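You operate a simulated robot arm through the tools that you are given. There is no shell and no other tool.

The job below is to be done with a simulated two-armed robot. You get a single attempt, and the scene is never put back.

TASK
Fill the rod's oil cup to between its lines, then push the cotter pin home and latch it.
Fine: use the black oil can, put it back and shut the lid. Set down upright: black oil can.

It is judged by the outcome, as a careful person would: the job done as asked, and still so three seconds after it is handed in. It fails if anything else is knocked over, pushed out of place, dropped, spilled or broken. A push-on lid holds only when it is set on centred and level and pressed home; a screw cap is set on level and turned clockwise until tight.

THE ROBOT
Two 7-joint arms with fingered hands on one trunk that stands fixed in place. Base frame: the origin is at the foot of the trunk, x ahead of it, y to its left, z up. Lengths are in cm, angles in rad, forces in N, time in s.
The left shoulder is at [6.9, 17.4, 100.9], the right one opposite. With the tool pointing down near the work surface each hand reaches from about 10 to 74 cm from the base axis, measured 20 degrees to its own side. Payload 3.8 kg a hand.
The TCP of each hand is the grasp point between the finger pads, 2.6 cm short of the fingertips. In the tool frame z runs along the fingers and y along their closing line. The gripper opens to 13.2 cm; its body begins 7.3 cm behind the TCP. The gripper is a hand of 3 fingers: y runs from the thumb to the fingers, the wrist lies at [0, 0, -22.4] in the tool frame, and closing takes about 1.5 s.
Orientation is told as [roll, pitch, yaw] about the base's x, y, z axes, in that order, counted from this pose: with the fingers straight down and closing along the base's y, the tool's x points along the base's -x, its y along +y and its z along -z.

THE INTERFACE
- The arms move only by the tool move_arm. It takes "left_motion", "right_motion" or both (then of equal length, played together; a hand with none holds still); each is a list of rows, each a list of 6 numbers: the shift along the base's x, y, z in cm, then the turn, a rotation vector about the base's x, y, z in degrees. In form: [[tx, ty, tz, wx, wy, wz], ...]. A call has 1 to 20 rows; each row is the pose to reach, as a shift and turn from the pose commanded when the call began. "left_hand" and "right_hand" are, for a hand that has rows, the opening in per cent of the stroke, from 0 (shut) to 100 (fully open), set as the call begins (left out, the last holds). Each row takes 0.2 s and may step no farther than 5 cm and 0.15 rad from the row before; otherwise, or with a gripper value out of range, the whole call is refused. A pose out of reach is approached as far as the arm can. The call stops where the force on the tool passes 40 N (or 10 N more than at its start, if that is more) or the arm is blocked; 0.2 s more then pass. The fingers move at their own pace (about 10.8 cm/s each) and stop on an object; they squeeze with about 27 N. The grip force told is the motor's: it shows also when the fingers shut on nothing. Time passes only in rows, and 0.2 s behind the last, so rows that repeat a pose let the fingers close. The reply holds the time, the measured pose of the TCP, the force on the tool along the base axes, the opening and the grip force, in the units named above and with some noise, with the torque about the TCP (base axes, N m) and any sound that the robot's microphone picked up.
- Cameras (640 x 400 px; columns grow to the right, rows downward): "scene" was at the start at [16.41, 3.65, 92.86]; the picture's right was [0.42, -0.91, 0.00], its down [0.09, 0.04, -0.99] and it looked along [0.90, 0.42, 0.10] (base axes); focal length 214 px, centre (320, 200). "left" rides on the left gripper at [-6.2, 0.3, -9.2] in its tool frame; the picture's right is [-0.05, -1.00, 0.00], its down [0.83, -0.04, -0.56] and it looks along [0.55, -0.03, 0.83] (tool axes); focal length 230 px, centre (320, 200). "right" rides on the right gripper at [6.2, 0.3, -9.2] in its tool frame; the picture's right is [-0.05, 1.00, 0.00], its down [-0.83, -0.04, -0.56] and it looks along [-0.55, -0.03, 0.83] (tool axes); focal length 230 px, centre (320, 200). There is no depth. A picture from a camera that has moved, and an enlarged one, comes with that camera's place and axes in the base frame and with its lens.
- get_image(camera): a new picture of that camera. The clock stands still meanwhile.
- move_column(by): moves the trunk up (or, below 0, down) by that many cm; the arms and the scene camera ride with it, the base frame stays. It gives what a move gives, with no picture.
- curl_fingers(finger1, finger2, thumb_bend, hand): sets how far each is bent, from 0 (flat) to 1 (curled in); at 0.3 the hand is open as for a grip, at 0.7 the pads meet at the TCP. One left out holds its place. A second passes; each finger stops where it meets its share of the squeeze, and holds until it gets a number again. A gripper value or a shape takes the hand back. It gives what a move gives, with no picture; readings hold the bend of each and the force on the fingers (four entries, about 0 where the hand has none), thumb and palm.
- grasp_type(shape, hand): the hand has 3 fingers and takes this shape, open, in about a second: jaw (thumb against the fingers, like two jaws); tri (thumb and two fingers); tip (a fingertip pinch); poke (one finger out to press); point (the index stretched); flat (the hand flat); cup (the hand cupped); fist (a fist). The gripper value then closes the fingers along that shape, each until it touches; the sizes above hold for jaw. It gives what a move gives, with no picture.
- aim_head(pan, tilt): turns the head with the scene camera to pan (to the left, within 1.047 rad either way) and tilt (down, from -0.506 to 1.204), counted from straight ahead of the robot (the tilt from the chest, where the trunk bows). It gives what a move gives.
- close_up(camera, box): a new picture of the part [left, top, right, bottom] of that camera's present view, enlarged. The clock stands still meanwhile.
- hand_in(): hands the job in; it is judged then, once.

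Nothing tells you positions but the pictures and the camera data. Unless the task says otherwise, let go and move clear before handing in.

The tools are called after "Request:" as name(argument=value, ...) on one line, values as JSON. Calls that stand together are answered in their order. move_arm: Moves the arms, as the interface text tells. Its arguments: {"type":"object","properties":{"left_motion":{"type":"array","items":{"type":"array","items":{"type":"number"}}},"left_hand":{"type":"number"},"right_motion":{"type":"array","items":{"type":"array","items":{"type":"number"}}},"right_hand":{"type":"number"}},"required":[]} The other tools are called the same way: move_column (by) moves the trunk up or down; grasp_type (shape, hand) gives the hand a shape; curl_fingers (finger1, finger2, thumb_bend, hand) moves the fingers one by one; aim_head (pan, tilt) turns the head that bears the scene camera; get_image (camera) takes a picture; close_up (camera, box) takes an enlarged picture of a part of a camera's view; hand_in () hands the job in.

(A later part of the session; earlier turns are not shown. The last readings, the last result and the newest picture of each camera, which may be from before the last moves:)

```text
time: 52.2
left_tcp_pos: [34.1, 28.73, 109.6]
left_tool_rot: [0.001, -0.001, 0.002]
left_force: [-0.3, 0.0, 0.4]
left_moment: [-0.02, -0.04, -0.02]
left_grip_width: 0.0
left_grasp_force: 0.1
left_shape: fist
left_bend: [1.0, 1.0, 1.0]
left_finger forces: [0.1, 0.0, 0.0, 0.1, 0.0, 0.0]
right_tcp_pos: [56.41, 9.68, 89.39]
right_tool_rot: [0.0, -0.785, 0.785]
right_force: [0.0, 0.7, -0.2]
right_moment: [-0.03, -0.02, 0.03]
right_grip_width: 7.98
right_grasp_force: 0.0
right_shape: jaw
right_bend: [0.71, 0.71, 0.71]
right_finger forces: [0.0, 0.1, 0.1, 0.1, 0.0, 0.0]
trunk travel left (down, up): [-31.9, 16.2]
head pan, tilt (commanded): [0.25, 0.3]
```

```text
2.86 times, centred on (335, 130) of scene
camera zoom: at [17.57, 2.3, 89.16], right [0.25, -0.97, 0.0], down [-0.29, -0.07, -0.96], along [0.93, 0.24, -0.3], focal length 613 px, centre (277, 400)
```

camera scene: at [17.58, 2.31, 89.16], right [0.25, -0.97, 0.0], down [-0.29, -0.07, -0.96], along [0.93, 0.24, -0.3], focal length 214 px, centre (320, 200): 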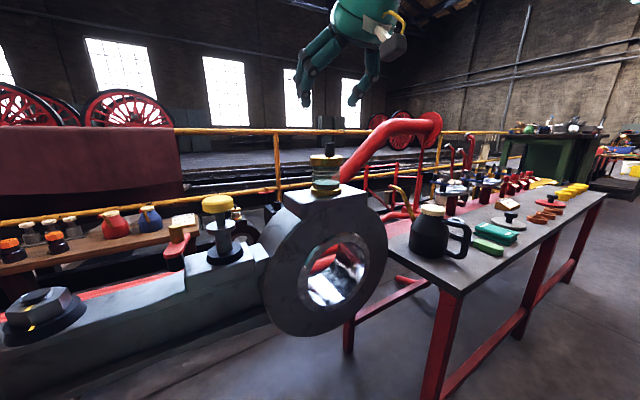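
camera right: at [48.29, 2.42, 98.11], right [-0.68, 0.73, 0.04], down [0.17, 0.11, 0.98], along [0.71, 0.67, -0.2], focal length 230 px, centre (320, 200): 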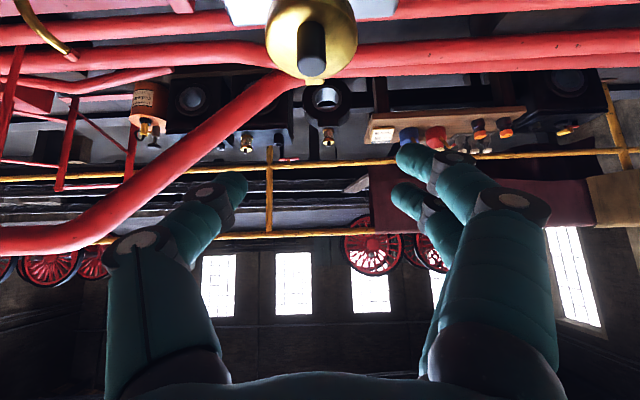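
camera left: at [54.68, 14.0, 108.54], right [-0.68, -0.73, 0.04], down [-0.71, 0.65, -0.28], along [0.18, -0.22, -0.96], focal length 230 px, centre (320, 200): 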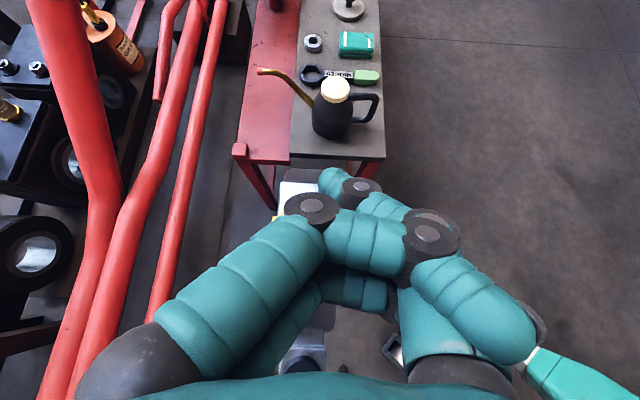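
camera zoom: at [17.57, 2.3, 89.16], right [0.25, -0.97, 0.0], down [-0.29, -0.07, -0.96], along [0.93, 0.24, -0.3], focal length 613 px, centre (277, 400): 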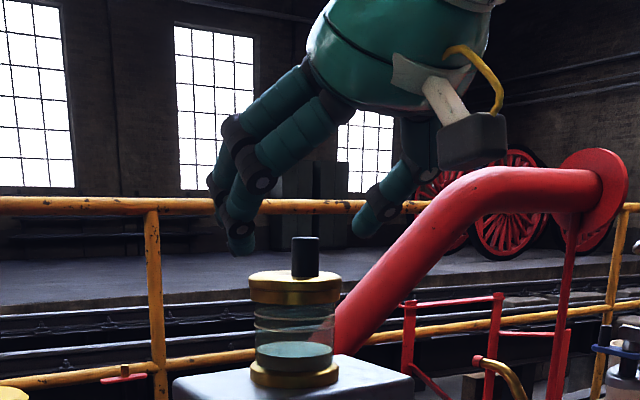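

Alignment looks good: peg centred between thumb and fingers, lid top at z≈84.6, peg top ≈87.2. I go down the last bit and close on the peg.

Request:
move_arm(right_motion=[[0, 0, -0.7, 0, 0, 0], [0, 0, -1.3, 0, 0, 0], [0, 0, -1.5, 0, 0, 0]])

Request:
move_arm(right_motion=[[0, 0, 0, 0, 0, 0], [0, 0, 0, 0, 0, 0], [0, 0, 0, 0, 0, 0], [0, 0, 0, 0, 0, 0], [0, 0, 0, 0, 0, 0], [0, 0, 0, 0, 0, 0]], right_hand=0)

Request:
close_up(camera="right", box=[180, 0, 460, 200])

Request:
close_up(camera="scene", box=[270, 60, 400, 200])

```text
time: 53.0
left_tcp_pos: [34.01, 28.74, 109.63]
left_tool_rot: [-0.001, -0.002, -0.001]
left_force: [-0.3, -0.2, -0.9]
left_moment: [0.01, -0.01, 0.0]
left_grip_width: 0.0
left_grasp_force: 0.1
left_shape: fist
left_bend: [1.0, 1.0, 1.0]
left_finger forces: [0.0, 0.1, 0.0, 0.0, 0.0, 0.0]
right_tcp_pos: [56.42, 9.8, 87.84]
right_tool_rot: [0.0, -0.784, 0.785]
right_force: [-0.2, -0.5, -0.6]
right_moment: [-0.01, -0.03, -0.03]
right_grip_width: 7.97
right_grasp_force: 0.1
right_shape: jaw
right_bend: [0.71, 0.71, 0.71]
right_finger forces: [0.1, 0.0, 0.0, 0.1, 0.0, 0.1]
trunk travel left (down, up): [-31.9, 16.2]
head pan, tilt (commanded): [0.25, 0.3]
```

```text
time: 54.4
left_tcp_pos: [34.15, 28.77, 109.48]
left_tool_rot: [-0.002, -0.001, 0.0]
left_force: [0.2, 0.0, 0.5]
left_moment: [0.0, 0.03, 0.01]
left_grip_width: 0.0
left_grasp_force: 0.1
left_shape: fist
left_bend: [1.0, 1.0, 1.0]
left_finger forces: [0.1, 0.0, 0.1, 0.1, 0.1, 0.0]
right_tcp_pos: [56.33, 9.8, 87.75]
right_tool_rot: [-0.001, -0.785, 0.786]
right_force: [0.9, 0.6, 0.1]
right_moment: [0.07, 0.28, 0.22]
right_grip_width: 1.66
right_grasp_force: 26.9
right_shape: jaw
right_bend: [0.73, 0.7, 0.7]
right_finger forces: [13.5, 11.6, 0.0, 0.0, 23.4, 0.0]
trunk travel left (down, up): [-31.9, 16.2]
head pan, tilt (commanded): [0.25, 0.3]
```

```text
2.00 times, centred on (320, 100) of right
camera zoom: at [48.47, 2.38, 90.16], right [-0.68, 0.73, 0.04], down [0.17, 0.11, 0.98], along [0.71, 0.67, -0.2], focal length 460 px, centre (320, 400)
```

zoom: 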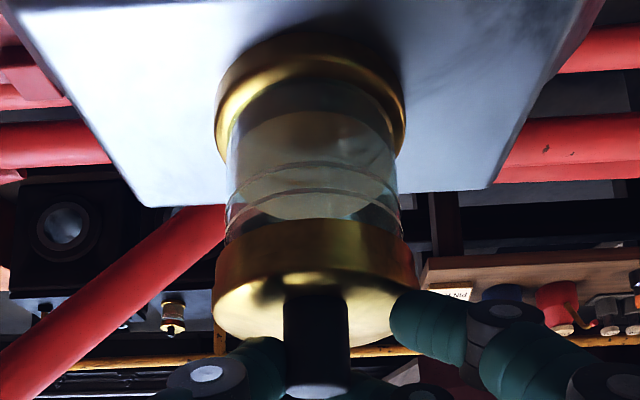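

```text
2.86 times, centred on (335, 130) of scene
camera zoom: at [17.58, 2.32, 89.16], right [0.25, -0.97, 0.0], down [-0.29, -0.07, -0.96], along [0.93, 0.24, -0.3], focal length 613 px, centre (277, 400)
```

zoom: 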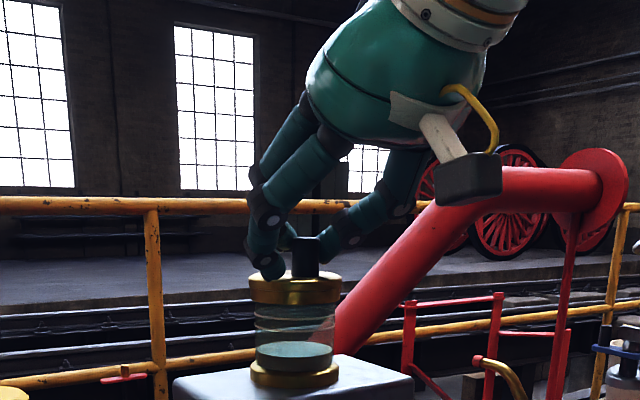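

The peg is firmly pinched (fingers 13.5/11.6, thumb 23.4 N). I begin swinging the lid about its hinge, 20° first, and check.

Request:
move_arm(right_motion=[[0.25, 0.25, 0.49, -3.54, 3.54, 0], [0.53, 0.53, 0.94, -7.07, 7.07, 0], [0.83, 0.83, 1.36, -10.6, 10.6, 0], [1.17, 1.17, 1.74, -14.1, 14.1, 0]])

Request:
close_up(camera="scene", box=[270, 60, 400, 200])

Request:
get_image(camera="right")

```text
time: 55.4
left_tcp_pos: [34.15, 28.75, 109.6]
left_tool_rot: [0.0, 0.002, -0.001]
left_force: [0.4, 0.1, -0.9]
left_moment: [-0.03, -0.01, 0.0]
left_grip_width: 0.0
left_grasp_force: 0.0
left_shape: fist
left_bend: [1.0, 1.0, 1.0]
left_finger forces: [0.0, 0.0, 0.0, 0.1, 0.0, 0.0]
right_tcp_pos: [57.57, 10.86, 89.3]
right_tool_rot: [-0.003, -0.435, 0.785]
right_force: [7.4, -5.5, -3.0]
right_moment: [-0.11, -0.03, -0.06]
right_grip_width: 1.24
right_grasp_force: 27.1
right_shape: jaw
right_bend: [0.76, 0.71, 0.7]
right_finger forces: [7.8, 10.6, 0.0, 0.0, 24.5, 0.1]
trunk travel left (down, up): [-31.9, 16.2]
head pan, tilt (commanded): [0.25, 0.3]
```

```text
2.86 times, centred on (335, 130) of scene
camera zoom: at [17.63, 2.27, 89.15], right [0.25, -0.97, 0.0], down [-0.29, -0.07, -0.96], along [0.93, 0.24, -0.3], focal length 613 px, centre (277, 400)
```

zoom: 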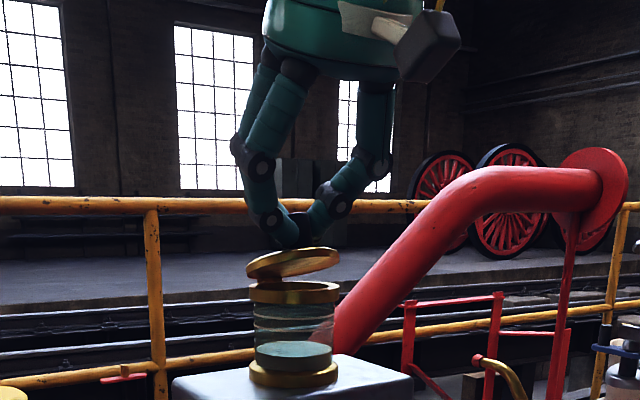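

```text
taken
camera right: at [50.7, 4.38, 95.39], right [-0.67, 0.74, 0.02], down [0.4, 0.34, 0.85], along [0.63, 0.58, -0.52], focal length 230 px, centre (320, 200)
```

right: 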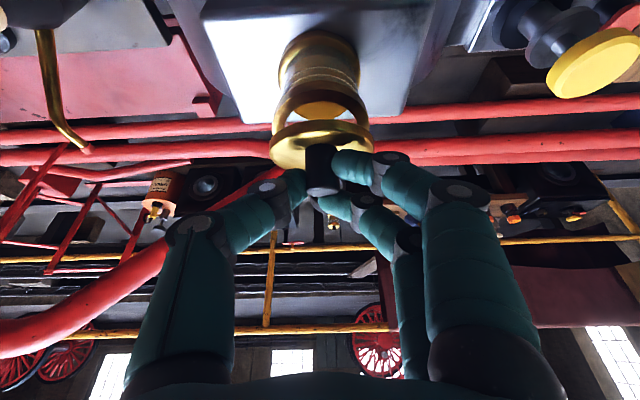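

The lid is swinging open cleanly on its hinge (about 20°). I continue to 40° with the hand following.

Request:
move_arm(right_motion=[[0.35, 0.35, 0.34, -3.54, 3.54, 0], [0.72, 0.72, 0.63, -7.07, 7.07, 0], [1.11, 1.11, 0.88, -10.6, 10.6, 0], [1.51, 1.51, 1.07, -14.1, 14.1, 0]])

Request:
close_up(camera="scene", box=[270, 60, 400, 200])

Request:
get_image(camera="right")

```text
time: 56.4
left_tcp_pos: [34.12, 28.77, 109.55]
left_tool_rot: [0.0, -0.001, -0.001]
left_force: [-0.2, -1.3, -0.7]
left_moment: [0.01, -0.01, 0.0]
left_grip_width: 0.0
left_grasp_force: 0.0
left_shape: fist
left_bend: [1.0, 1.0, 1.0]
left_finger forces: [0.0, 0.0, 0.1, 0.0, 0.1, 0.1]
right_tcp_pos: [59.04, 12.33, 90.57]
right_tool_rot: [-0.002, -0.086, 0.784]
right_force: [6.9, -7.9, -3.4]
right_moment: [-0.16, -0.07, -0.03]
right_grip_width: 1.25
right_grasp_force: 26.6
right_shape: jaw
right_bend: [0.76, 0.71, 0.7]
right_finger forces: [8.2, 11.4, 0.1, 0.0, 24.8, 0.1]
trunk travel left (down, up): [-31.9, 16.2]
head pan, tilt (commanded): [0.25, 0.3]
```

```text
2.86 times, centred on (335, 130) of scene
camera zoom: at [17.63, 2.27, 89.15], right [0.25, -0.97, 0.0], down [-0.29, -0.07, -0.96], along [0.93, 0.24, -0.3], focal length 613 px, centre (277, 400)
```

zoom: 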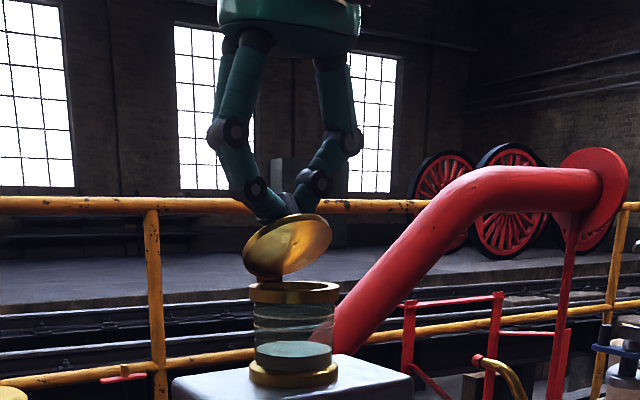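

```text
taken
camera right: at [54.0, 7.69, 99.4], right [-0.67, 0.74, 0.0], down [0.58, 0.52, 0.63], along [0.46, 0.42, -0.78], focal length 230 px, centre (320, 200)
```

right: 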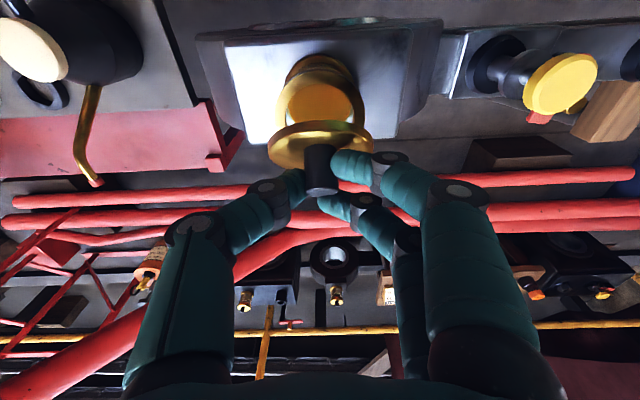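

The lid is at about 40°. I continue over the arc with the hand held pointing down, letting the peg turn in the pinch, to about 70°.

Request:
move_arm(right_motion=[[0.3, 0.3, 0.15, 0, 0, 0], [0.6, 0.6, 0.28, 0, 0, 0], [0.9, 0.9, 0.36, 0, 0, 0], [1.22, 1.22, 0.4, 0, 0, 0], [1.53, 1.53, 0.41, 0, 0, 0], [1.85, 1.85, 0.37, 0, 0, 0]])

Request:
close_up(camera="scene", box=[270, 60, 400, 200])

Request:
get_image(camera="right")

```text
time: 57.8
left_tcp_pos: [34.0, 28.79, 109.71]
left_tool_rot: [-0.001, -0.002, -0.001]
left_force: [0.7, -0.3, -0.3]
left_moment: [0.03, -0.01, 0.01]
left_grip_width: 0.0
left_grasp_force: 0.0
left_shape: fist
left_bend: [1.0, 1.0, 1.0]
left_finger forces: [0.1, 0.1, 0.0, 0.0, 0.0, 0.1]
right_tcp_pos: [61.09, 14.14, 90.99]
right_tool_rot: [-0.002, -0.09, 0.785]
right_force: [3.1, -10.0, 5.3]
right_moment: [-0.21, 0.3, -0.11]
right_grip_width: 1.19
right_grasp_force: 27.3
right_shape: jaw
right_bend: [0.78, 0.73, 0.7]
right_finger forces: [16.7, 0.0, 0.0, 0.0, 24.5, 0.1]
trunk travel left (down, up): [-31.9, 16.2]
head pan, tilt (commanded): [0.25, 0.3]
```

```text
2.86 times, centred on (335, 130) of scene
camera zoom: at [17.56, 2.23, 89.17], right [0.25, -0.97, 0.0], down [-0.29, -0.07, -0.96], along [0.93, 0.24, -0.3], focal length 613 px, centre (277, 400)
```

zoom: 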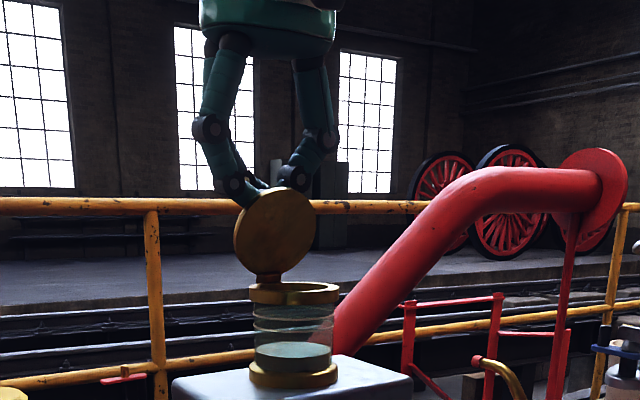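

```text
taken
camera right: at [55.82, 9.49, 99.84], right [-0.67, 0.74, 0.0], down [0.58, 0.52, 0.63], along [0.47, 0.42, -0.78], focal length 230 px, centre (320, 200)
```

right: 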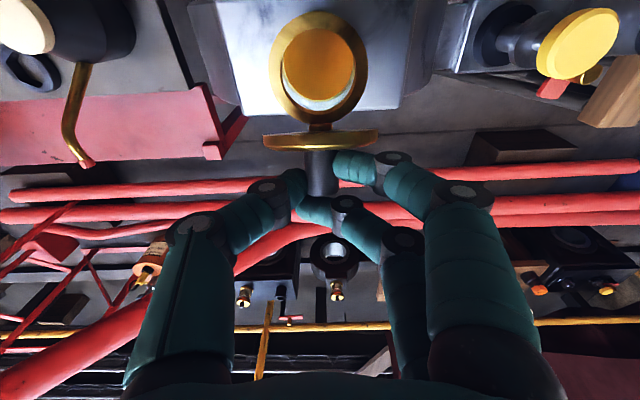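

The lid is near 70°. I take it on past vertical to about 100°.

Request:
move_arm(right_motion=[[0.31, 0.31, -0.07, 0, 0, 0], [0.62, 0.62, -0.18, 0, 0, 0], [0.92, 0.92, -0.33, 0, 0, 0], [1.2, 1.2, -0.51, 0, 0, 0], [1.47, 1.47, -0.73, 0, 0, 0]])

Request:
close_up(camera="scene", box=[270, 60, 400, 200])

Request:
get_image(camera="right")

```text
time: 59.0
left_tcp_pos: [33.86, 28.65, 109.73]
left_tool_rot: [-0.001, -0.003, 0.001]
left_force: [-0.2, 1.2, -0.2]
left_moment: [0.04, 0.03, 0.01]
left_grip_width: 0.01
left_grasp_force: 0.0
left_shape: fist
left_bend: [1.0, 1.0, 1.0]
left_finger forces: [0.1, 0.0, 0.0, 0.1, 0.1, 0.0]
right_tcp_pos: [61.11, 14.13, 90.56]
right_tool_rot: [-0.003, -0.094, 0.788]
right_force: [8.3, -6.9, 24.5]
right_moment: [-0.18, 0.12, -0.16]
right_grip_width: 1.33
right_grasp_force: 26.9
right_shape: jaw
right_bend: [0.78, 0.73, 0.72]
right_finger forces: [16.8, 0.1, 0.1, 0.1, 25.8, 0.1]
right hand out of reach, approached as far as the arm can: row 1, 2, 3, 4, 5
trunk travel left (down, up): [-31.9, 16.2]
head pan, tilt (commanded): [0.25, 0.3]
```

```text
2.86 times, centred on (335, 130) of scene
camera zoom: at [17.48, 2.22, 89.2], right [0.25, -0.97, 0.0], down [-0.29, -0.07, -0.96], along [0.93, 0.24, -0.29], focal length 613 px, centre (277, 400)
```

zoom: 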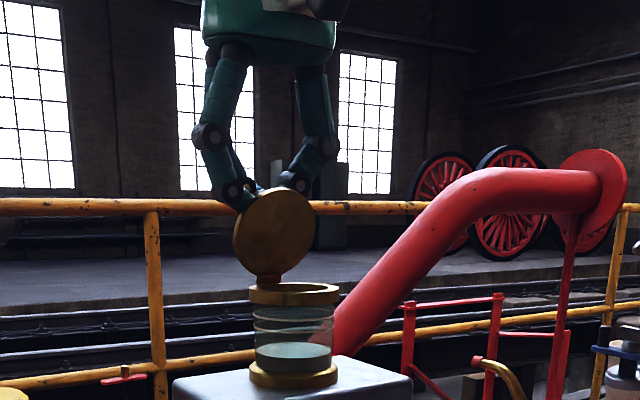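

```text
taken
camera right: at [55.97, 9.48, 99.42], right [-0.67, 0.74, 0.0], down [0.58, 0.52, 0.63], along [0.47, 0.42, -0.78], focal length 230 px, centre (320, 200)
```

right: 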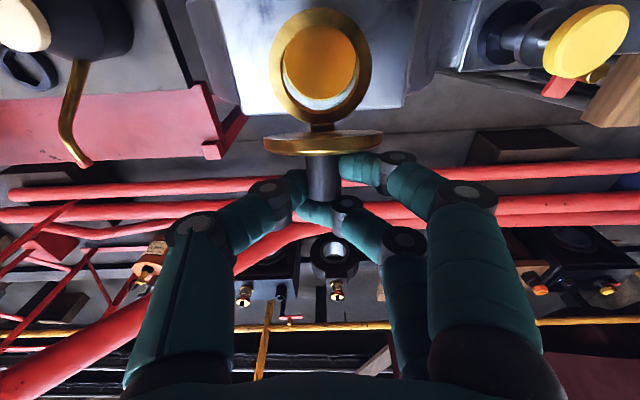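

The arm ran out of reach with the hand vertical. Tilting the hand back toward pointing forward brings the wrist into reach again; I make the first such step and check where the arm's command stands.

Request:
move_arm(right_motion=[[-1.35, -1.2, 0.6, 3.5, -3.5, 0], [-1.35, -1.2, 0.66, 3.5, -3.5, 0]])

```text
time: 59.6
left_tcp_pos: [34.06, 28.81, 109.57]
left_tool_rot: [0.0, -0.001, 0.001]
left_force: [0.4, 0.0, -0.7]
left_moment: [0.02, -0.02, 0.01]
left_grip_width: 0.0
left_grasp_force: 0.1
left_shape: fist
left_bend: [1.0, 1.0, 1.0]
left_finger forces: [0.1, 0.1, 0.1, 0.0, 0.1, 0.0]
right_tcp_pos: [59.97, 13.09, 90.83]
right_tool_rot: [-0.001, -0.171, 0.782]
right_force: [13.3, -11.5, -0.9]
right_moment: [-0.08, -0.21, -0.14]
right_grip_width: 1.21
right_grasp_force: 27.2
right_shape: jaw
right_bend: [0.76, 0.73, 0.71]
right_finger forces: [10.3, 0.0, 0.1, 0.1, 27.7, 0.0]
right hand out of reach, approached as far as the arm can: row 1
trunk travel left (down, up): [-31.9, 16.2]
head pan, tilt (commanded): [0.25, 0.3]
```

The command follows the measured pose, so the lid is now at about 55°. I swing it on to about 90° while tilting the hand back step by step.

Request:
move_arm(right_motion=[[0.3, 0.28, 0.17, 1.4, -1.4, 0], [0.57, 0.55, 0.17, 2.8, -2.8, 0], [0.83, 0.81, 0.12, 4.2, -4.2, 0], [1.1, 1.08, 0.04, 5.7, -5.7, 0], [1.35, 1.33, -0.08, 7.1, -7.1, 0], [1.61, 1.59, -0.25, 8.5, -8.5, 0], [1.85, 1.83, -0.45, 9.9, -9.9, 0]])

Request:
close_up(camera="scene", box=[270, 60, 400, 200])

Request:
get_image(camera="right")

```text
time: 61.2
left_tcp_pos: [34.12, 28.65, 109.66]
left_tool_rot: [0.001, 0.001, 0.0]
left_force: [-1.0, -0.8, 0.3]
left_moment: [0.01, -0.01, -0.05]
left_grip_width: 0.0
left_grasp_force: 0.1
left_shape: fist
left_bend: [1.0, 1.0, 1.0]
left_finger forces: [0.0, 0.0, 0.1, 0.0, 0.0, 0.0]
right_tcp_pos: [61.55, 14.6, 90.57]
right_tool_rot: [-0.001, -0.421, 0.783]
right_force: [3.5, -11.7, -4.1]
right_moment: [-0.16, 0.17, -0.2]
right_grip_width: 1.16
right_grasp_force: 26.8
right_shape: jaw
right_bend: [0.76, 0.73, 0.7]
right_finger forces: [8.6, 0.0, 0.1, 0.0, 24.8, 0.0]
trunk travel left (down, up): [-31.9, 16.2]
head pan, tilt (commanded): [0.25, 0.3]
```

```text
2.86 times, centred on (335, 130) of scene
camera zoom: at [17.63, 2.21, 89.16], right [0.25, -0.97, 0.0], down [-0.29, -0.07, -0.96], along [0.93, 0.24, -0.3], focal length 613 px, centre (277, 400)
```

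zoom: 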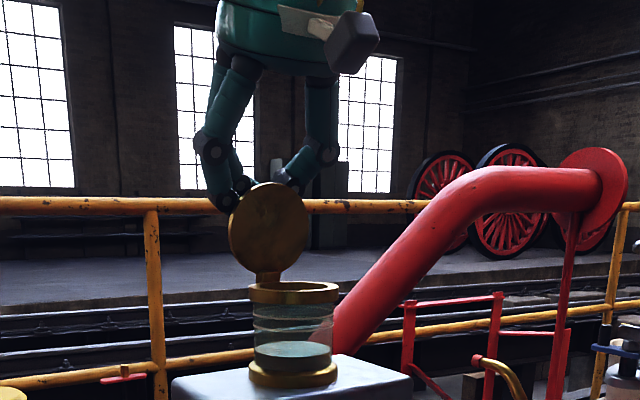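

```text
taken
camera right: at [54.72, 8.32, 96.66], right [-0.67, 0.74, 0.02], down [0.41, 0.34, 0.85], along [0.62, 0.58, -0.53], focal length 230 px, centre (320, 200)
```

right: 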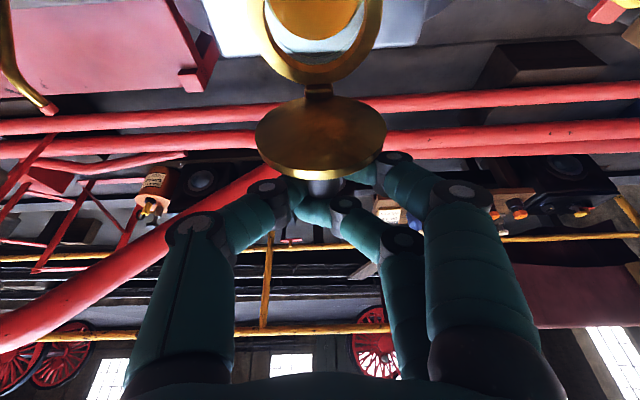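

The lid stands nearly upright. I take it a bit past vertical, to roughly 105–110°.

Request:
move_arm(right_motion=[[0.3, 0.3, -0.24, 1.4, -1.4, 0], [0.55, 0.55, -0.51, 2.8, -2.8, 0], [0.78, 0.78, -0.82, 4.2, -4.2, 0], [1.0, 1.0, -1.16, 5.7, -5.7, 0]])

Request:
close_up(camera="scene", box=[270, 60, 400, 200])

Request:
get_image(camera="right")

```text
time: 62.2
left_tcp_pos: [34.05, 28.59, 109.7]
left_tool_rot: [0.001, 0.0, -0.001]
left_force: [-0.1, 0.3, -0.4]
left_moment: [0.0, -0.01, -0.03]
left_grip_width: 0.0
left_grasp_force: 0.1
left_shape: fist
left_bend: [1.0, 1.0, 1.0]
left_finger forces: [0.0, 0.0, 0.0, 0.0, 0.1, 0.0]
right_tcp_pos: [62.6, 15.78, 89.43]
right_tool_rot: [0.0, -0.563, 0.783]
right_force: [11.0, -12.4, 3.9]
right_moment: [-0.18, 0.03, -0.22]
right_grip_width: 1.13
right_grasp_force: 26.9
right_shape: jaw
right_bend: [0.76, 0.73, 0.71]
right_finger forces: [6.6, 13.7, 0.1, 0.0, 25.4, 0.0]
trunk travel left (down, up): [-31.9, 16.2]
head pan, tilt (commanded): [0.25, 0.3]
```

```text
2.86 times, centred on (335, 130) of scene
camera zoom: at [17.64, 2.2, 89.16], right [0.25, -0.97, 0.0], down [-0.29, -0.07, -0.96], along [0.93, 0.24, -0.3], focal length 613 px, centre (277, 400)
```

zoom: 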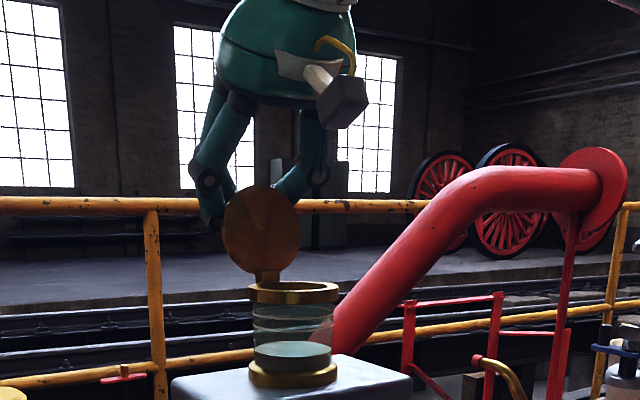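

```text
taken
camera right: at [55.24, 8.83, 94.14], right [-0.67, 0.74, 0.03], down [0.32, 0.26, 0.91], along [0.67, 0.62, -0.41], focal length 230 px, centre (320, 200)
```

right: 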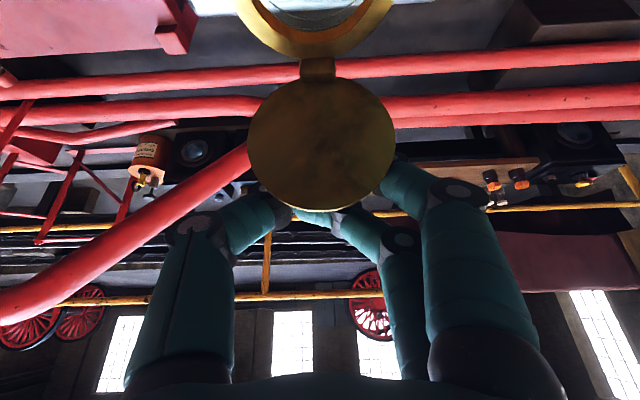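

By its outline the lid is right about vertical (the pinch has slid along the peg). I rotate the hand together with the lid about the hinge another 20°.

Request:
move_arm(right_motion=[[0.33, 0.33, -0.27, -3.54, 3.54, 0], [0.64, 0.64, -0.58, -7.07, 7.07, 0], [0.93, 0.93, -0.93, -10.6, 10.6, 0], [1.19, 1.19, -1.31, -14.1, 14.1, 0]])

Request:
close_up(camera="scene", box=[270, 60, 400, 200])

Request:
get_image(camera="right")

```text
time: 63.2
left_tcp_pos: [34.13, 28.71, 109.66]
left_tool_rot: [-0.001, 0.001, 0.0]
left_force: [0.1, 0.0, -0.4]
left_moment: [0.01, 0.03, 0.0]
left_grip_width: 0.02
left_grasp_force: 0.1
left_shape: fist
left_bend: [1.0, 1.0, 0.99]
left_finger forces: [0.0, 0.0, 0.0, 0.0, 0.0, 0.0]
right_tcp_pos: [63.56, 17.09, 88.09]
right_tool_rot: [0.002, -0.255, 0.788]
right_force: [0.0, -0.8, 0.1]
right_moment: [0.0, 0.02, -0.01]
right_grip_width: 0.8
right_grasp_force: 27.2
right_shape: jaw
right_bend: [0.77, 0.74, 0.73]
right_finger forces: [0.1, 0.0, 0.0, 0.1, 0.1, 0.1]
trunk travel left (down, up): [-31.9, 16.2]
head pan, tilt (commanded): [0.25, 0.3]
```

```text
2.86 times, centred on (335, 130) of scene
camera zoom: at [17.58, 2.28, 89.16], right [0.25, -0.97, 0.0], down [-0.29, -0.07, -0.96], along [0.93, 0.24, -0.3], focal length 613 px, centre (277, 400)
```

zoom: 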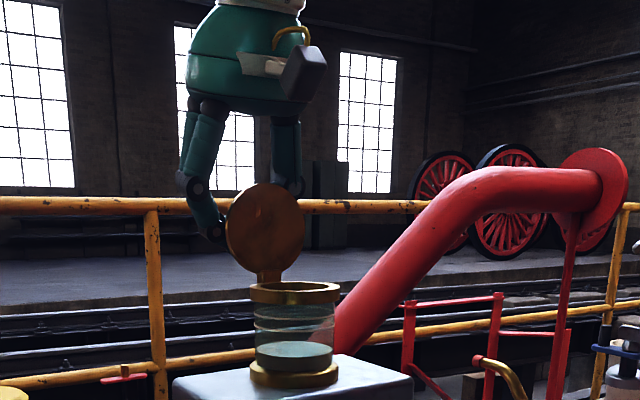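

```text
taken
camera right: at [57.52, 11.46, 95.75], right [-0.67, 0.74, 0.01], down [0.5, 0.44, 0.75], along [0.55, 0.51, -0.66], focal length 230 px, centre (320, 200)
```

right: 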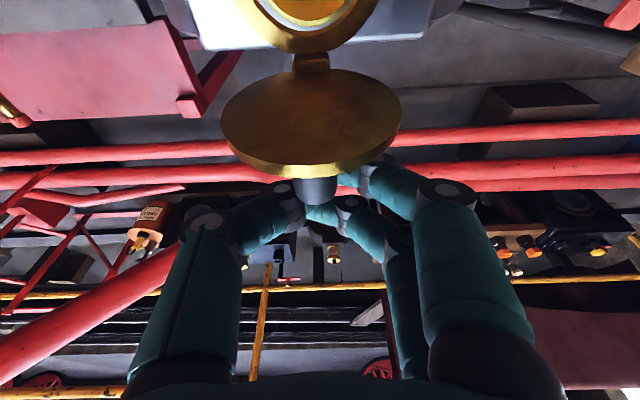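

The pinch slid off the peg's end and the lid now stands open by itself (no force on the fingers). I withdraw the hand upward and back, clear of the lid, then check the lid stays.

Request:
move_arm(right_motion=[[0.3, 0.3, 1, 0, 0, 0], [0.3, 0.3, 3, 0, 0, 0], [0.1, 0.1, 5.2, 0, 0, 0], [-0.8, -0.8, 7.3, 0, 0, 0], [-3, -3, 9.5, 0, 0, 0], [-6, -6, 10.5, 0, 0, 0], [-9, -9, 11, 0, 0, 0], [-12, -12, 11, 0, 0, 0], [-15, -15, 11, 0, 0, 0]])

Request:
close_up(camera="scene", box=[270, 60, 400, 200])

Request:
get_image(camera="right")

```text
time: 65.2
left_tcp_pos: [33.95, 28.86, 109.64]
left_tool_rot: [-0.001, -0.002, 0.001]
left_force: [0.1, -0.4, -0.1]
left_moment: [-0.02, -0.02, 0.0]
left_grip_width: 0.0
left_grasp_force: 0.2
left_shape: fist
left_bend: [1.0, 1.0, 0.99]
left_finger forces: [0.1, 0.0, 0.0, 0.0, 0.0, 0.0]
right_tcp_pos: [61.73, 11.45, 103.89]
right_tool_rot: [-0.001, -0.212, 0.786]
right_force: [0.6, -0.4, 0.5]
right_moment: [-0.01, 0.04, 0.03]
right_grip_width: 0.78
right_grasp_force: 26.9
right_shape: jaw
right_bend: [0.77, 0.74, 0.73]
right_finger forces: [0.1, 0.0, 0.1, 0.1, 0.0, 0.1]
right hand out of reach, approached as far as the arm can: row 1, 2, 3, 4, 5, 6, 7, 8, 9
trunk travel left (down, up): [-31.9, 16.2]
head pan, tilt (commanded): [0.25, 0.3]
```

```text
2.86 times, centred on (335, 130) of scene
camera zoom: at [17.57, 2.32, 89.16], right [0.25, -0.97, 0.0], down [-0.29, -0.07, -0.96], along [0.93, 0.24, -0.3], focal length 613 px, centre (277, 400)
```

zoom: 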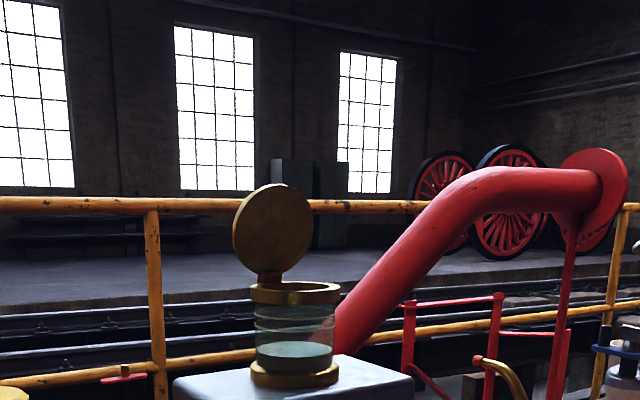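

```text
taken
camera right: at [55.96, 6.08, 111.89], right [-0.67, 0.74, 0.01], down [0.52, 0.46, 0.72], along [0.53, 0.49, -0.7], focal length 230 px, centre (320, 200)
```

right: 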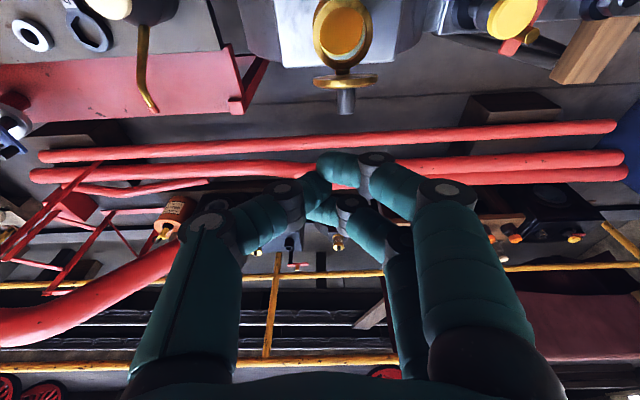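

The lid now stands open on its own. Next is the can: I bring the right hand over toward the can's handle and lower the trunk for reach, then look closely with the wrist camera.

Request:
move_arm(right_motion=[[-1, -4, 0, 1, -1, 0], [-2, -8, 0, 2, -2, 0], [-3, -12, 0, 3, -3, 0], [-3, -16, -1, 4, -4, 0], [-3, -20, -2, 5, -5, 0], [-3, -24, -3, 6.2, -6.2, 0], [-3, -28, -4, 7.4, -7.4, 0], [-3, -32, -5, 8.5, -8.5, 0], [-3, -34, -7, 9.2, -9.2, 0]], right_hand=70)

Request:
move_column(by=-12)

Request:
get_image(camera="right")

Request:
get_image(camera="scene")

```text
time: 67.2
left_tcp_pos: [34.02, 28.81, 109.59]
left_tool_rot: [0.0, 0.001, 0.0]
left_force: [-0.2, 0.4, 0.5]
left_moment: [0.0, 0.02, 0.02]
left_grip_width: 0.04
left_grasp_force: 0.1
left_shape: fist
left_bend: [1.0, 1.0, 0.99]
left_finger forces: [0.0, 0.0, 0.1, 0.1, 0.0, 0.0]
right_tcp_pos: [75.16, -25.33, 101.65]
right_tool_rot: [0.004, -0.436, 0.786]
right_force: [1.2, 0.0, -0.9]
right_moment: [0.03, 0.0, -0.02]
right_grip_width: 9.23
right_grasp_force: 0.2
right_shape: jaw
right_bend: [0.67, 0.67, 0.64]
right_finger forces: [0.1, 0.0, 0.1, 0.1, 0.0, 0.1]
right hand out of reach, approached as far as the arm can: row 1, 2, 3, 4, 5, 6, 7, 8, 9
trunk travel left (down, up): [-31.9, 16.2]
head pan, tilt (commanded): [0.25, 0.3]
```

```text
time: 68.7
left_tcp_pos: [36.42, 28.53, 95.6]
left_tool_rot: [-0.003, 0.082, 0.001]
left_force: [-0.3, 0.1, -0.5]
left_moment: [0.02, -0.02, -0.02]
left_grip_width: 0.02
left_grasp_force: 0.0
left_shape: fist
left_bend: [1.0, 1.0, 0.99]
left_finger forces: [0.0, 0.1, 0.0, 0.0, 0.1, 0.1]
right_tcp_pos: [77.09, -24.47, 86.01]
right_tool_rot: [0.053, -0.39, 0.764]
right_force: [-0.1, 0.5, 0.3]
right_moment: [-0.02, 0.0, 0.03]
right_grip_width: 9.25
right_grasp_force: 0.0
right_shape: jaw
right_bend: [0.67, 0.67, 0.64]
right_finger forces: [0.0, 0.0, 0.0, 0.0, 0.0, 0.0]
trunk travel left (down, up): [-19.9, 28.2]
head pan, tilt (commanded): [0.25, 0.3]
```

```text
taken
camera right: at [70.65, -30.87, 92.47], right [-0.67, 0.74, 0.07], down [0.45, 0.33, 0.83], along [0.59, 0.58, -0.56], focal length 230 px, centre (320, 200)
```

right: 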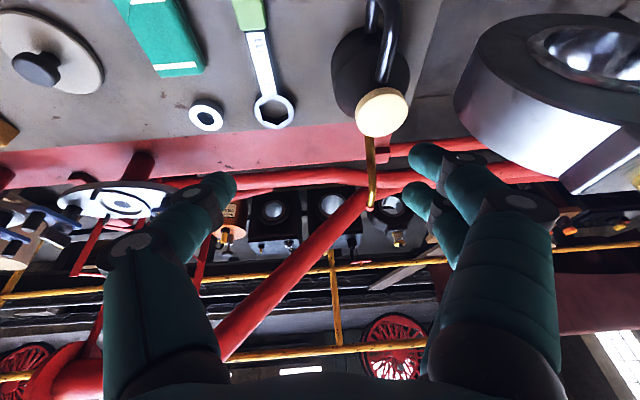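

```text
taken
camera scene: at [17.09, 2.31, 77.54], right [0.25, -0.97, 0.0], down [-0.29, -0.07, -0.96], along [0.93, 0.24, -0.3], focal length 214 px, centre (320, 200)
```

scene: 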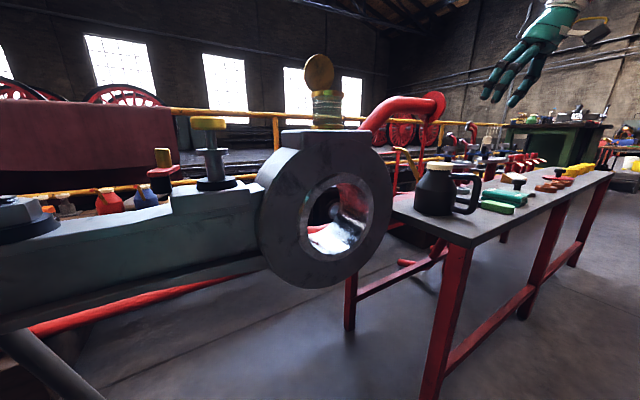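

The hand drifted outward while out of reach, but is clear of everything. I zoom in on the can from both cameras to fix the handle's position.

Request:
close_up(camera="right", box=[300, 0, 460, 120])

Request:
close_up(camera="scene", box=[380, 130, 520, 250])

Request:
close_up(camera="scene", box=[290, 40, 360, 140])

```text
3.33 times, centred on (380, 60) of right
camera zoom: at [70.65, -30.87, 92.47], right [-0.67, 0.74, 0.07], down [0.45, 0.33, 0.83], along [0.59, 0.58, -0.56], focal length 767 px, centre (120, 667)
```

zoom: 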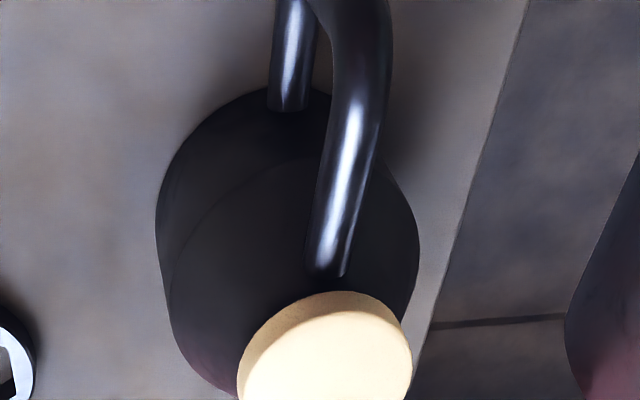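

```text
3.33 times, centred on (450, 190) of scene
camera zoom: at [17.09, 2.31, 77.54], right [0.25, -0.97, 0.0], down [-0.29, -0.07, -0.96], along [0.93, 0.24, -0.3], focal length 715 px, centre (-113, 233)
```

zoom: 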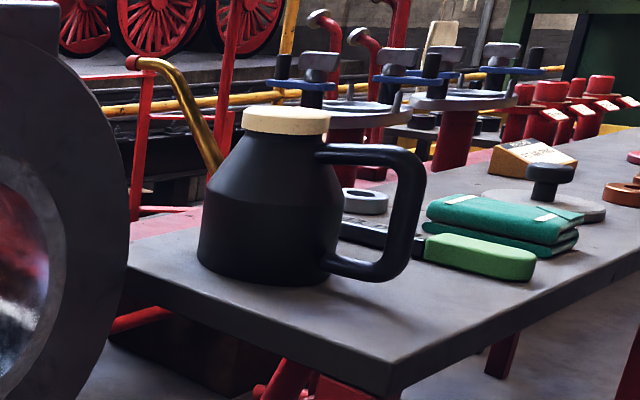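

```text
4.00 times, centred on (325, 90) of scene
camera zoom: at [17.09, 2.31, 77.54], right [0.25, -0.97, 0.0], down [-0.29, -0.07, -0.96], along [0.93, 0.24, -0.3], focal length 858 px, centre (300, 640)
```

zoom: 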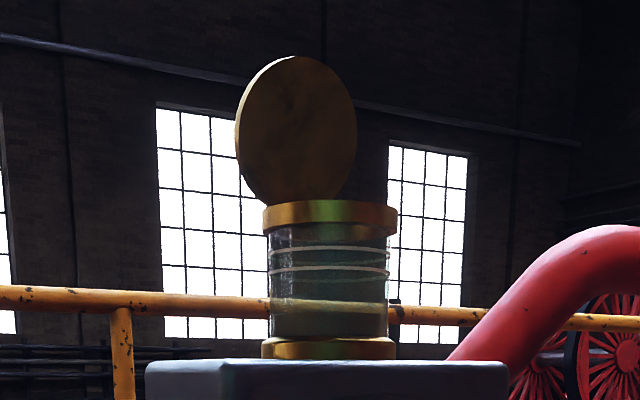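

The side view shows the oil level about 1.5 cm below the lower ring; rings are about 0.9 cm apart. The handle's outer bar is near (71.4, -20), z 61–68. I move the open right hand to just above the handle.

Request:
move_arm(right_motion=[[-1.8, 0.2, -2, 0, -0.8, 0.7], [-3.6, 0.4, -4, 0, -1.5, 1.4], [-5.4, 0.7, -6, 0, -2.3, 2], [-7.2, 0.9, -8, -0.1, -3, 2.7], [-9.1, 1.1, -10, -0.2, -3.8, 3.4]])

Request:
get_image(camera="right")

Request:
close_up(camera="scene", box=[380, 90, 540, 250])

```text
time: 69.9
left_tcp_pos: [36.32, 28.66, 95.53]
left_tool_rot: [-0.003, 0.083, 0.001]
left_force: [-0.4, -0.2, 0.3]
left_moment: [0.02, 0.0, 0.01]
left_grip_width: 0.0
left_grasp_force: 0.0
left_shape: fist
left_bend: [1.0, 1.0, 0.99]
left_finger forces: [0.0, 0.1, 0.1, 0.1, 0.0, 0.0]
right_tcp_pos: [79.3, -26.05, 78.98]
right_tool_rot: [0.001, -0.432, 0.846]
right_force: [-0.3, -0.1, 0.9]
right_moment: [-0.03, 0.01, 0.01]
right_grip_width: 9.23
right_grasp_force: 0.1
right_shape: jaw
right_bend: [0.67, 0.67, 0.64]
right_finger forces: [0.1, 0.0, 0.0, 0.0, 0.0, 0.0]
right hand out of reach, approached as far as the arm can: row 1, 2, 3, 4, 5
trunk travel left (down, up): [-19.9, 28.2]
head pan, tilt (commanded): [0.25, 0.3]
```

```text
taken
camera right: at [72.76, -32.81, 85.08], right [-0.72, 0.7, 0.02], down [0.38, 0.36, 0.85], along [0.59, 0.62, -0.52], focal length 230 px, centre (320, 200)
```

right: 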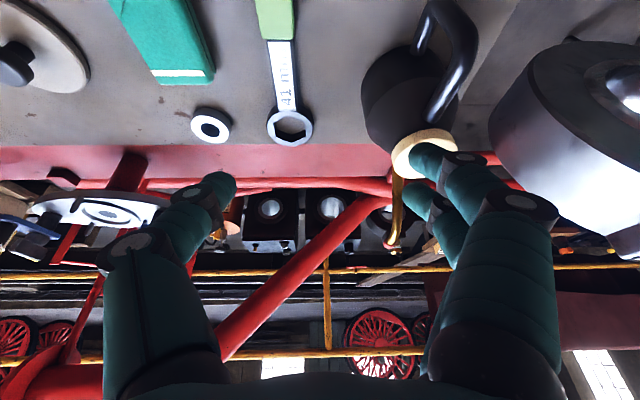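

```text
2.50 times, centred on (460, 170) of scene
camera zoom: at [17.11, 2.29, 77.53], right [0.25, -0.97, 0.0], down [-0.29, -0.07, -0.96], along [0.93, 0.24, -0.3], focal length 536 px, centre (-30, 275)
```

zoom: 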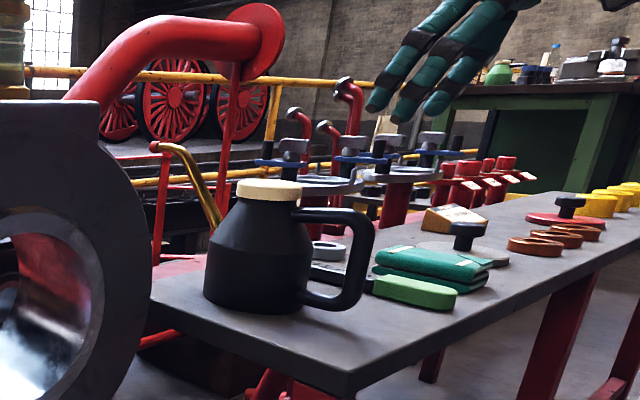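

The arm is stretched straight and doesn't fold back when I command inward moves. I give it a moderate inward-and-up target held for many rows so the arm can find its way to bend.

Request:
move_arm(right_motion=[[-2, 0, 2, 0, 0, 0], [-4, 0, 4, 0, 0, 0], [-6, 0, 6, 0, 0, 0], [-8, 0, 8, 0, 0, 0], [-10, 0, 10, 0, 0, 0], [-12, 0, 12, 0, 0, 0], [-12, 0, 12, 0, 0, 0], [-12, 0, 12, 0, 0, 0], [-12, 0, 12, 0, 0, 0], [-12, 0, 12, 0, 0, 0]])

```text
time: 72.1
left_tcp_pos: [36.39, 28.68, 95.62]
left_tool_rot: [-0.004, 0.084, -0.001]
left_force: [0.4, 0.3, 0.3]
left_moment: [0.01, -0.01, -0.01]
left_grip_width: 0.0
left_grasp_force: 0.0
left_shape: fist
left_bend: [1.0, 1.0, 0.99]
left_finger forces: [0.0, 0.1, 0.0, 0.0, 0.0, 0.0]
right_tcp_pos: [74.95, -27.25, 94.28]
right_tool_rot: [0.0, -0.43, 0.845]
right_force: [0.2, -1.2, -0.3]
right_moment: [0.0, -0.01, 0.0]
right_grip_width: 9.24
right_grasp_force: 0.1
right_shape: jaw
right_bend: [0.67, 0.67, 0.64]
right_finger forces: [0.0, 0.1, 0.1, 0.1, 0.0, 0.1]
right hand out of reach, approached as far as the arm can: row 1, 2, 3, 4, 5, 6, 7, 8, 9, 10
trunk travel left (down, up): [-19.9, 28.2]
head pan, tilt (commanded): [0.25, 0.3]
```

Still on the reach sphere. I try an inward move combined with a sideways (left) swing, which may flex the elbow.

Request:
move_arm(right_motion=[[-2, 3, 0, 0, 0, 0], [-4, 6, 0, 0, 0, 0], [-6, 9, 0, 0, 0, 0], [-8, 12, 0, 0, 0, 0], [-10, 15, 0, 0, 0, 0], [-12, 18, 0, 0, 0, 0], [-14, 20, 0, 0, 0, 0], [-16, 20, 0, 0, 0, 0], [-18, 20, 0, 0, 0, 0], [-20, 20, 0, 0, 0, 0]])

```text
time: 74.3
left_tcp_pos: [36.38, 28.5, 95.65]
left_tool_rot: [-0.004, 0.082, 0.0]
left_force: [-0.1, 0.0, 0.7]
left_moment: [-0.01, -0.02, 0.0]
left_grip_width: 0.01
left_grasp_force: 0.0
left_shape: fist
left_bend: [1.0, 1.0, 0.99]
left_finger forces: [0.0, 0.0, 0.0, 0.0, 0.0, 0.0]
right_tcp_pos: [69.61, -3.5, 103.97]
right_tool_rot: [0.0, -0.429, 0.844]
right_force: [-0.2, 0.0, -0.2]
right_moment: [-0.05, 0.01, -0.03]
right_grip_width: 9.25
right_grasp_force: 0.0
right_shape: jaw
right_bend: [0.67, 0.67, 0.64]
right_finger forces: [0.0, 0.0, 0.0, 0.0, 0.0, 0.0]
right hand out of reach, approached as far as the arm can: row 1, 2, 3, 4, 5, 6, 7, 8, 9, 10
trunk travel left (down, up): [-19.9, 28.2]
head pan, tilt (commanded): [0.25, 0.3]
```

The arm keeps swinging straight. I try bringing the hand back to the starting orientation and toward its starting place, where the arm is known to be comfortable.

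Request:
move_arm(right_motion=[[-2.4, -0.5, 0, -1, 2.3, -4.8], [-4.8, -1, 0, -2.1, 4.6, -9.5], [-7.2, -1.5, 0, -3.1, 7, -14.3], [-9.6, -2, 0, -4.2, 9.3, -19.1], [-12, -2.5, 0, -5.2, 11.6, -23.9], [-14.4, -3, 0, -6.2, 13.9, -28.6], [-16.8, -3.5, 0, -7.3, 16.2, -33.4], [-19.2, -4, 0, -8.3, 18.6, -38.2], [-21.6, -4.5, 0, -9.4, 20.9, -42.9], [-24, -5, 0, -10.4, 23.2, -47.7], [-24, -5, 0, -10.4, 23.2, -47.7], [-24, -5, 0, -10.4, 23.2, -47.7]])

Request:
get_image(camera="scene")

```text
time: 76.9
left_tcp_pos: [36.5, 28.61, 95.55]
left_tool_rot: [-0.004, 0.083, 0.0]
left_force: [-0.8, 0.4, -0.3]
left_moment: [0.02, 0.0, 0.01]
left_grip_width: 0.0
left_grasp_force: 0.1
left_shape: fist
left_bend: [1.0, 1.0, 0.99]
left_finger forces: [0.0, 0.0, 0.0, 0.0, 0.0, 0.0]
right_tcp_pos: [45.39, -8.88, 102.9]
right_tool_rot: [-0.001, -0.001, 0.0]
right_force: [0.2, -0.3, 0.2]
right_moment: [-0.04, -0.02, 0.0]
right_grip_width: 9.22
right_grasp_force: 0.0
right_shape: jaw
right_bend: [0.67, 0.67, 0.64]
right_finger forces: [0.0, 0.0, 0.0, 0.1, 0.1, 0.1]
right hand out of reach, approached as far as the arm can: row 1, 2, 3, 4, 5, 6, 7, 8
trunk travel left (down, up): [-19.9, 28.2]
head pan, tilt (commanded): [0.25, 0.3]
```

```text
taken
camera scene: at [17.13, 2.33, 77.52], right [0.25, -0.97, 0.0], down [-0.29, -0.07, -0.96], along [0.93, 0.24, -0.3], focal length 214 px, centre (320, 200)
```

scene: 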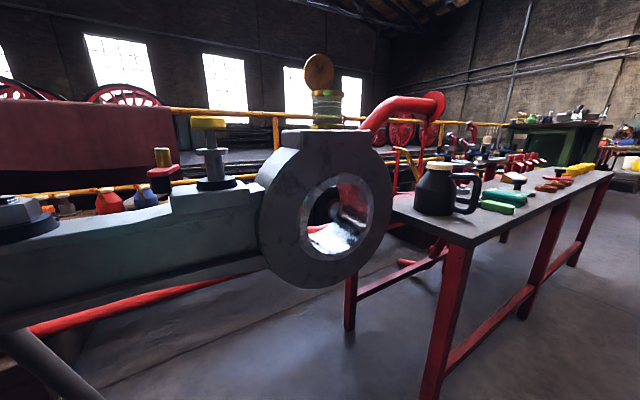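

The arm is free again at a comfortable pose. I now approach the handle in two safe stages, first to a point short of the bench with the hand turned toward the can.

Request:
move_arm(right_motion=[[0.9, -2.4, -2.1, 1.5, -3.4, 6.6], [1.9, -4.9, -4.3, 2.9, -6.7, 13.2], [2.8, -7.3, -6.4, 4.4, -10.1, 19.8], [3.8, -9.8, -8.6, 5.8, -13.4, 26.4], [4.7, -12.2, -10.7, 7.3, -16.8, 33], [5.7, -14.7, -12.9, 8.7, -20.1, 39.6], [6.6, -17.1, -15, 10.2, -23.5, 46.2]])

Request:
move_arm(right_motion=[[3, 0.6, -2.6, 0, 0, 0], [6, 1.2, -5.2, 0, 0, 0], [9, 1.8, -7.8, 0, 0, 0], [12, 2.4, -10.4, 0, 0, 0]])

Request:
get_image(camera="right")

Request:
close_up(camera="scene", box=[380, 90, 540, 250])

```text
time: 78.5
left_tcp_pos: [36.44, 28.53, 95.54]
left_tool_rot: [-0.002, 0.084, 0.0]
left_force: [0.0, 0.5, -0.4]
left_moment: [0.0, -0.04, 0.01]
left_grip_width: 0.0
left_grasp_force: 0.0
left_shape: fist
left_bend: [1.0, 1.0, 0.99]
left_finger forces: [0.0, 0.0, 0.1, 0.0, 0.1, 0.1]
right_tcp_pos: [51.85, -26.28, 87.85]
right_tool_rot: [-0.001, -0.439, 0.821]
right_force: [-0.3, -0.4, -0.2]
right_moment: [0.03, 0.0, 0.03]
right_grip_width: 9.26
right_grasp_force: 0.1
right_shape: jaw
right_bend: [0.67, 0.67, 0.64]
right_finger forces: [0.0, 0.1, 0.0, 0.1, 0.0, 0.0]
trunk travel left (down, up): [-19.9, 28.2]
head pan, tilt (commanded): [0.25, 0.3]
```

```text
time: 79.5
left_tcp_pos: [36.39, 28.55, 95.66]
left_tool_rot: [-0.003, 0.084, 0.001]
left_force: [0.0, 0.0, 0.1]
left_moment: [-0.01, 0.02, -0.01]
left_grip_width: 0.01
left_grasp_force: 0.0
left_shape: fist
left_bend: [1.0, 1.0, 0.98]
left_finger forces: [0.0, 0.0, 0.1, 0.1, 0.0, 0.0]
right_tcp_pos: [63.7, -24.49, 77.57]
right_tool_rot: [-0.003, -0.436, 0.819]
right_force: [-0.6, 0.3, 0.0]
right_moment: [-0.01, 0.0, 0.0]
right_grip_width: 9.24
right_grasp_force: 0.0
right_shape: jaw
right_bend: [0.67, 0.67, 0.64]
right_finger forces: [0.0, 0.1, 0.0, 0.1, 0.0, 0.0]
trunk travel left (down, up): [-19.9, 28.2]
head pan, tilt (commanded): [0.25, 0.3]
```

```text
taken
camera right: at [57.09, -30.96, 83.54], right [-0.7, 0.72, 0.02], down [0.39, 0.35, 0.85], along [0.6, 0.6, -0.52], focal length 230 px, centre (320, 200)
```

right: 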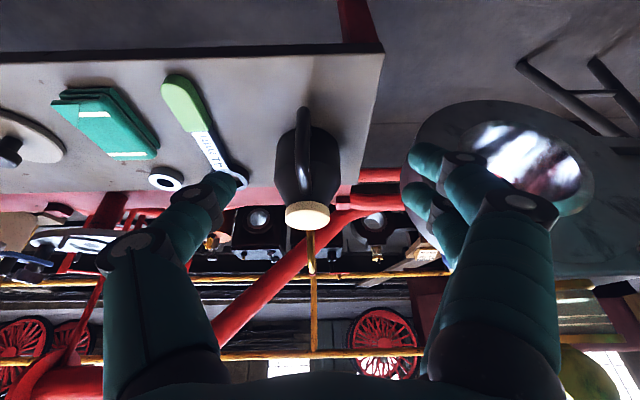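

```text
2.50 times, centred on (460, 170) of scene
camera zoom: at [17.15, 2.3, 77.52], right [0.25, -0.97, 0.0], down [-0.29, -0.07, -0.96], along [0.93, 0.24, -0.3], focal length 536 px, centre (-30, 275)
```

zoom: 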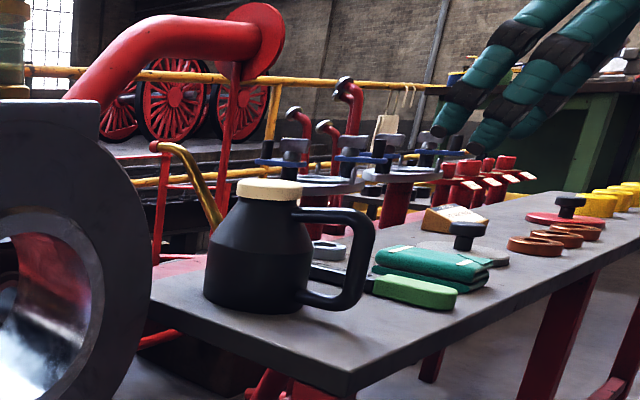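

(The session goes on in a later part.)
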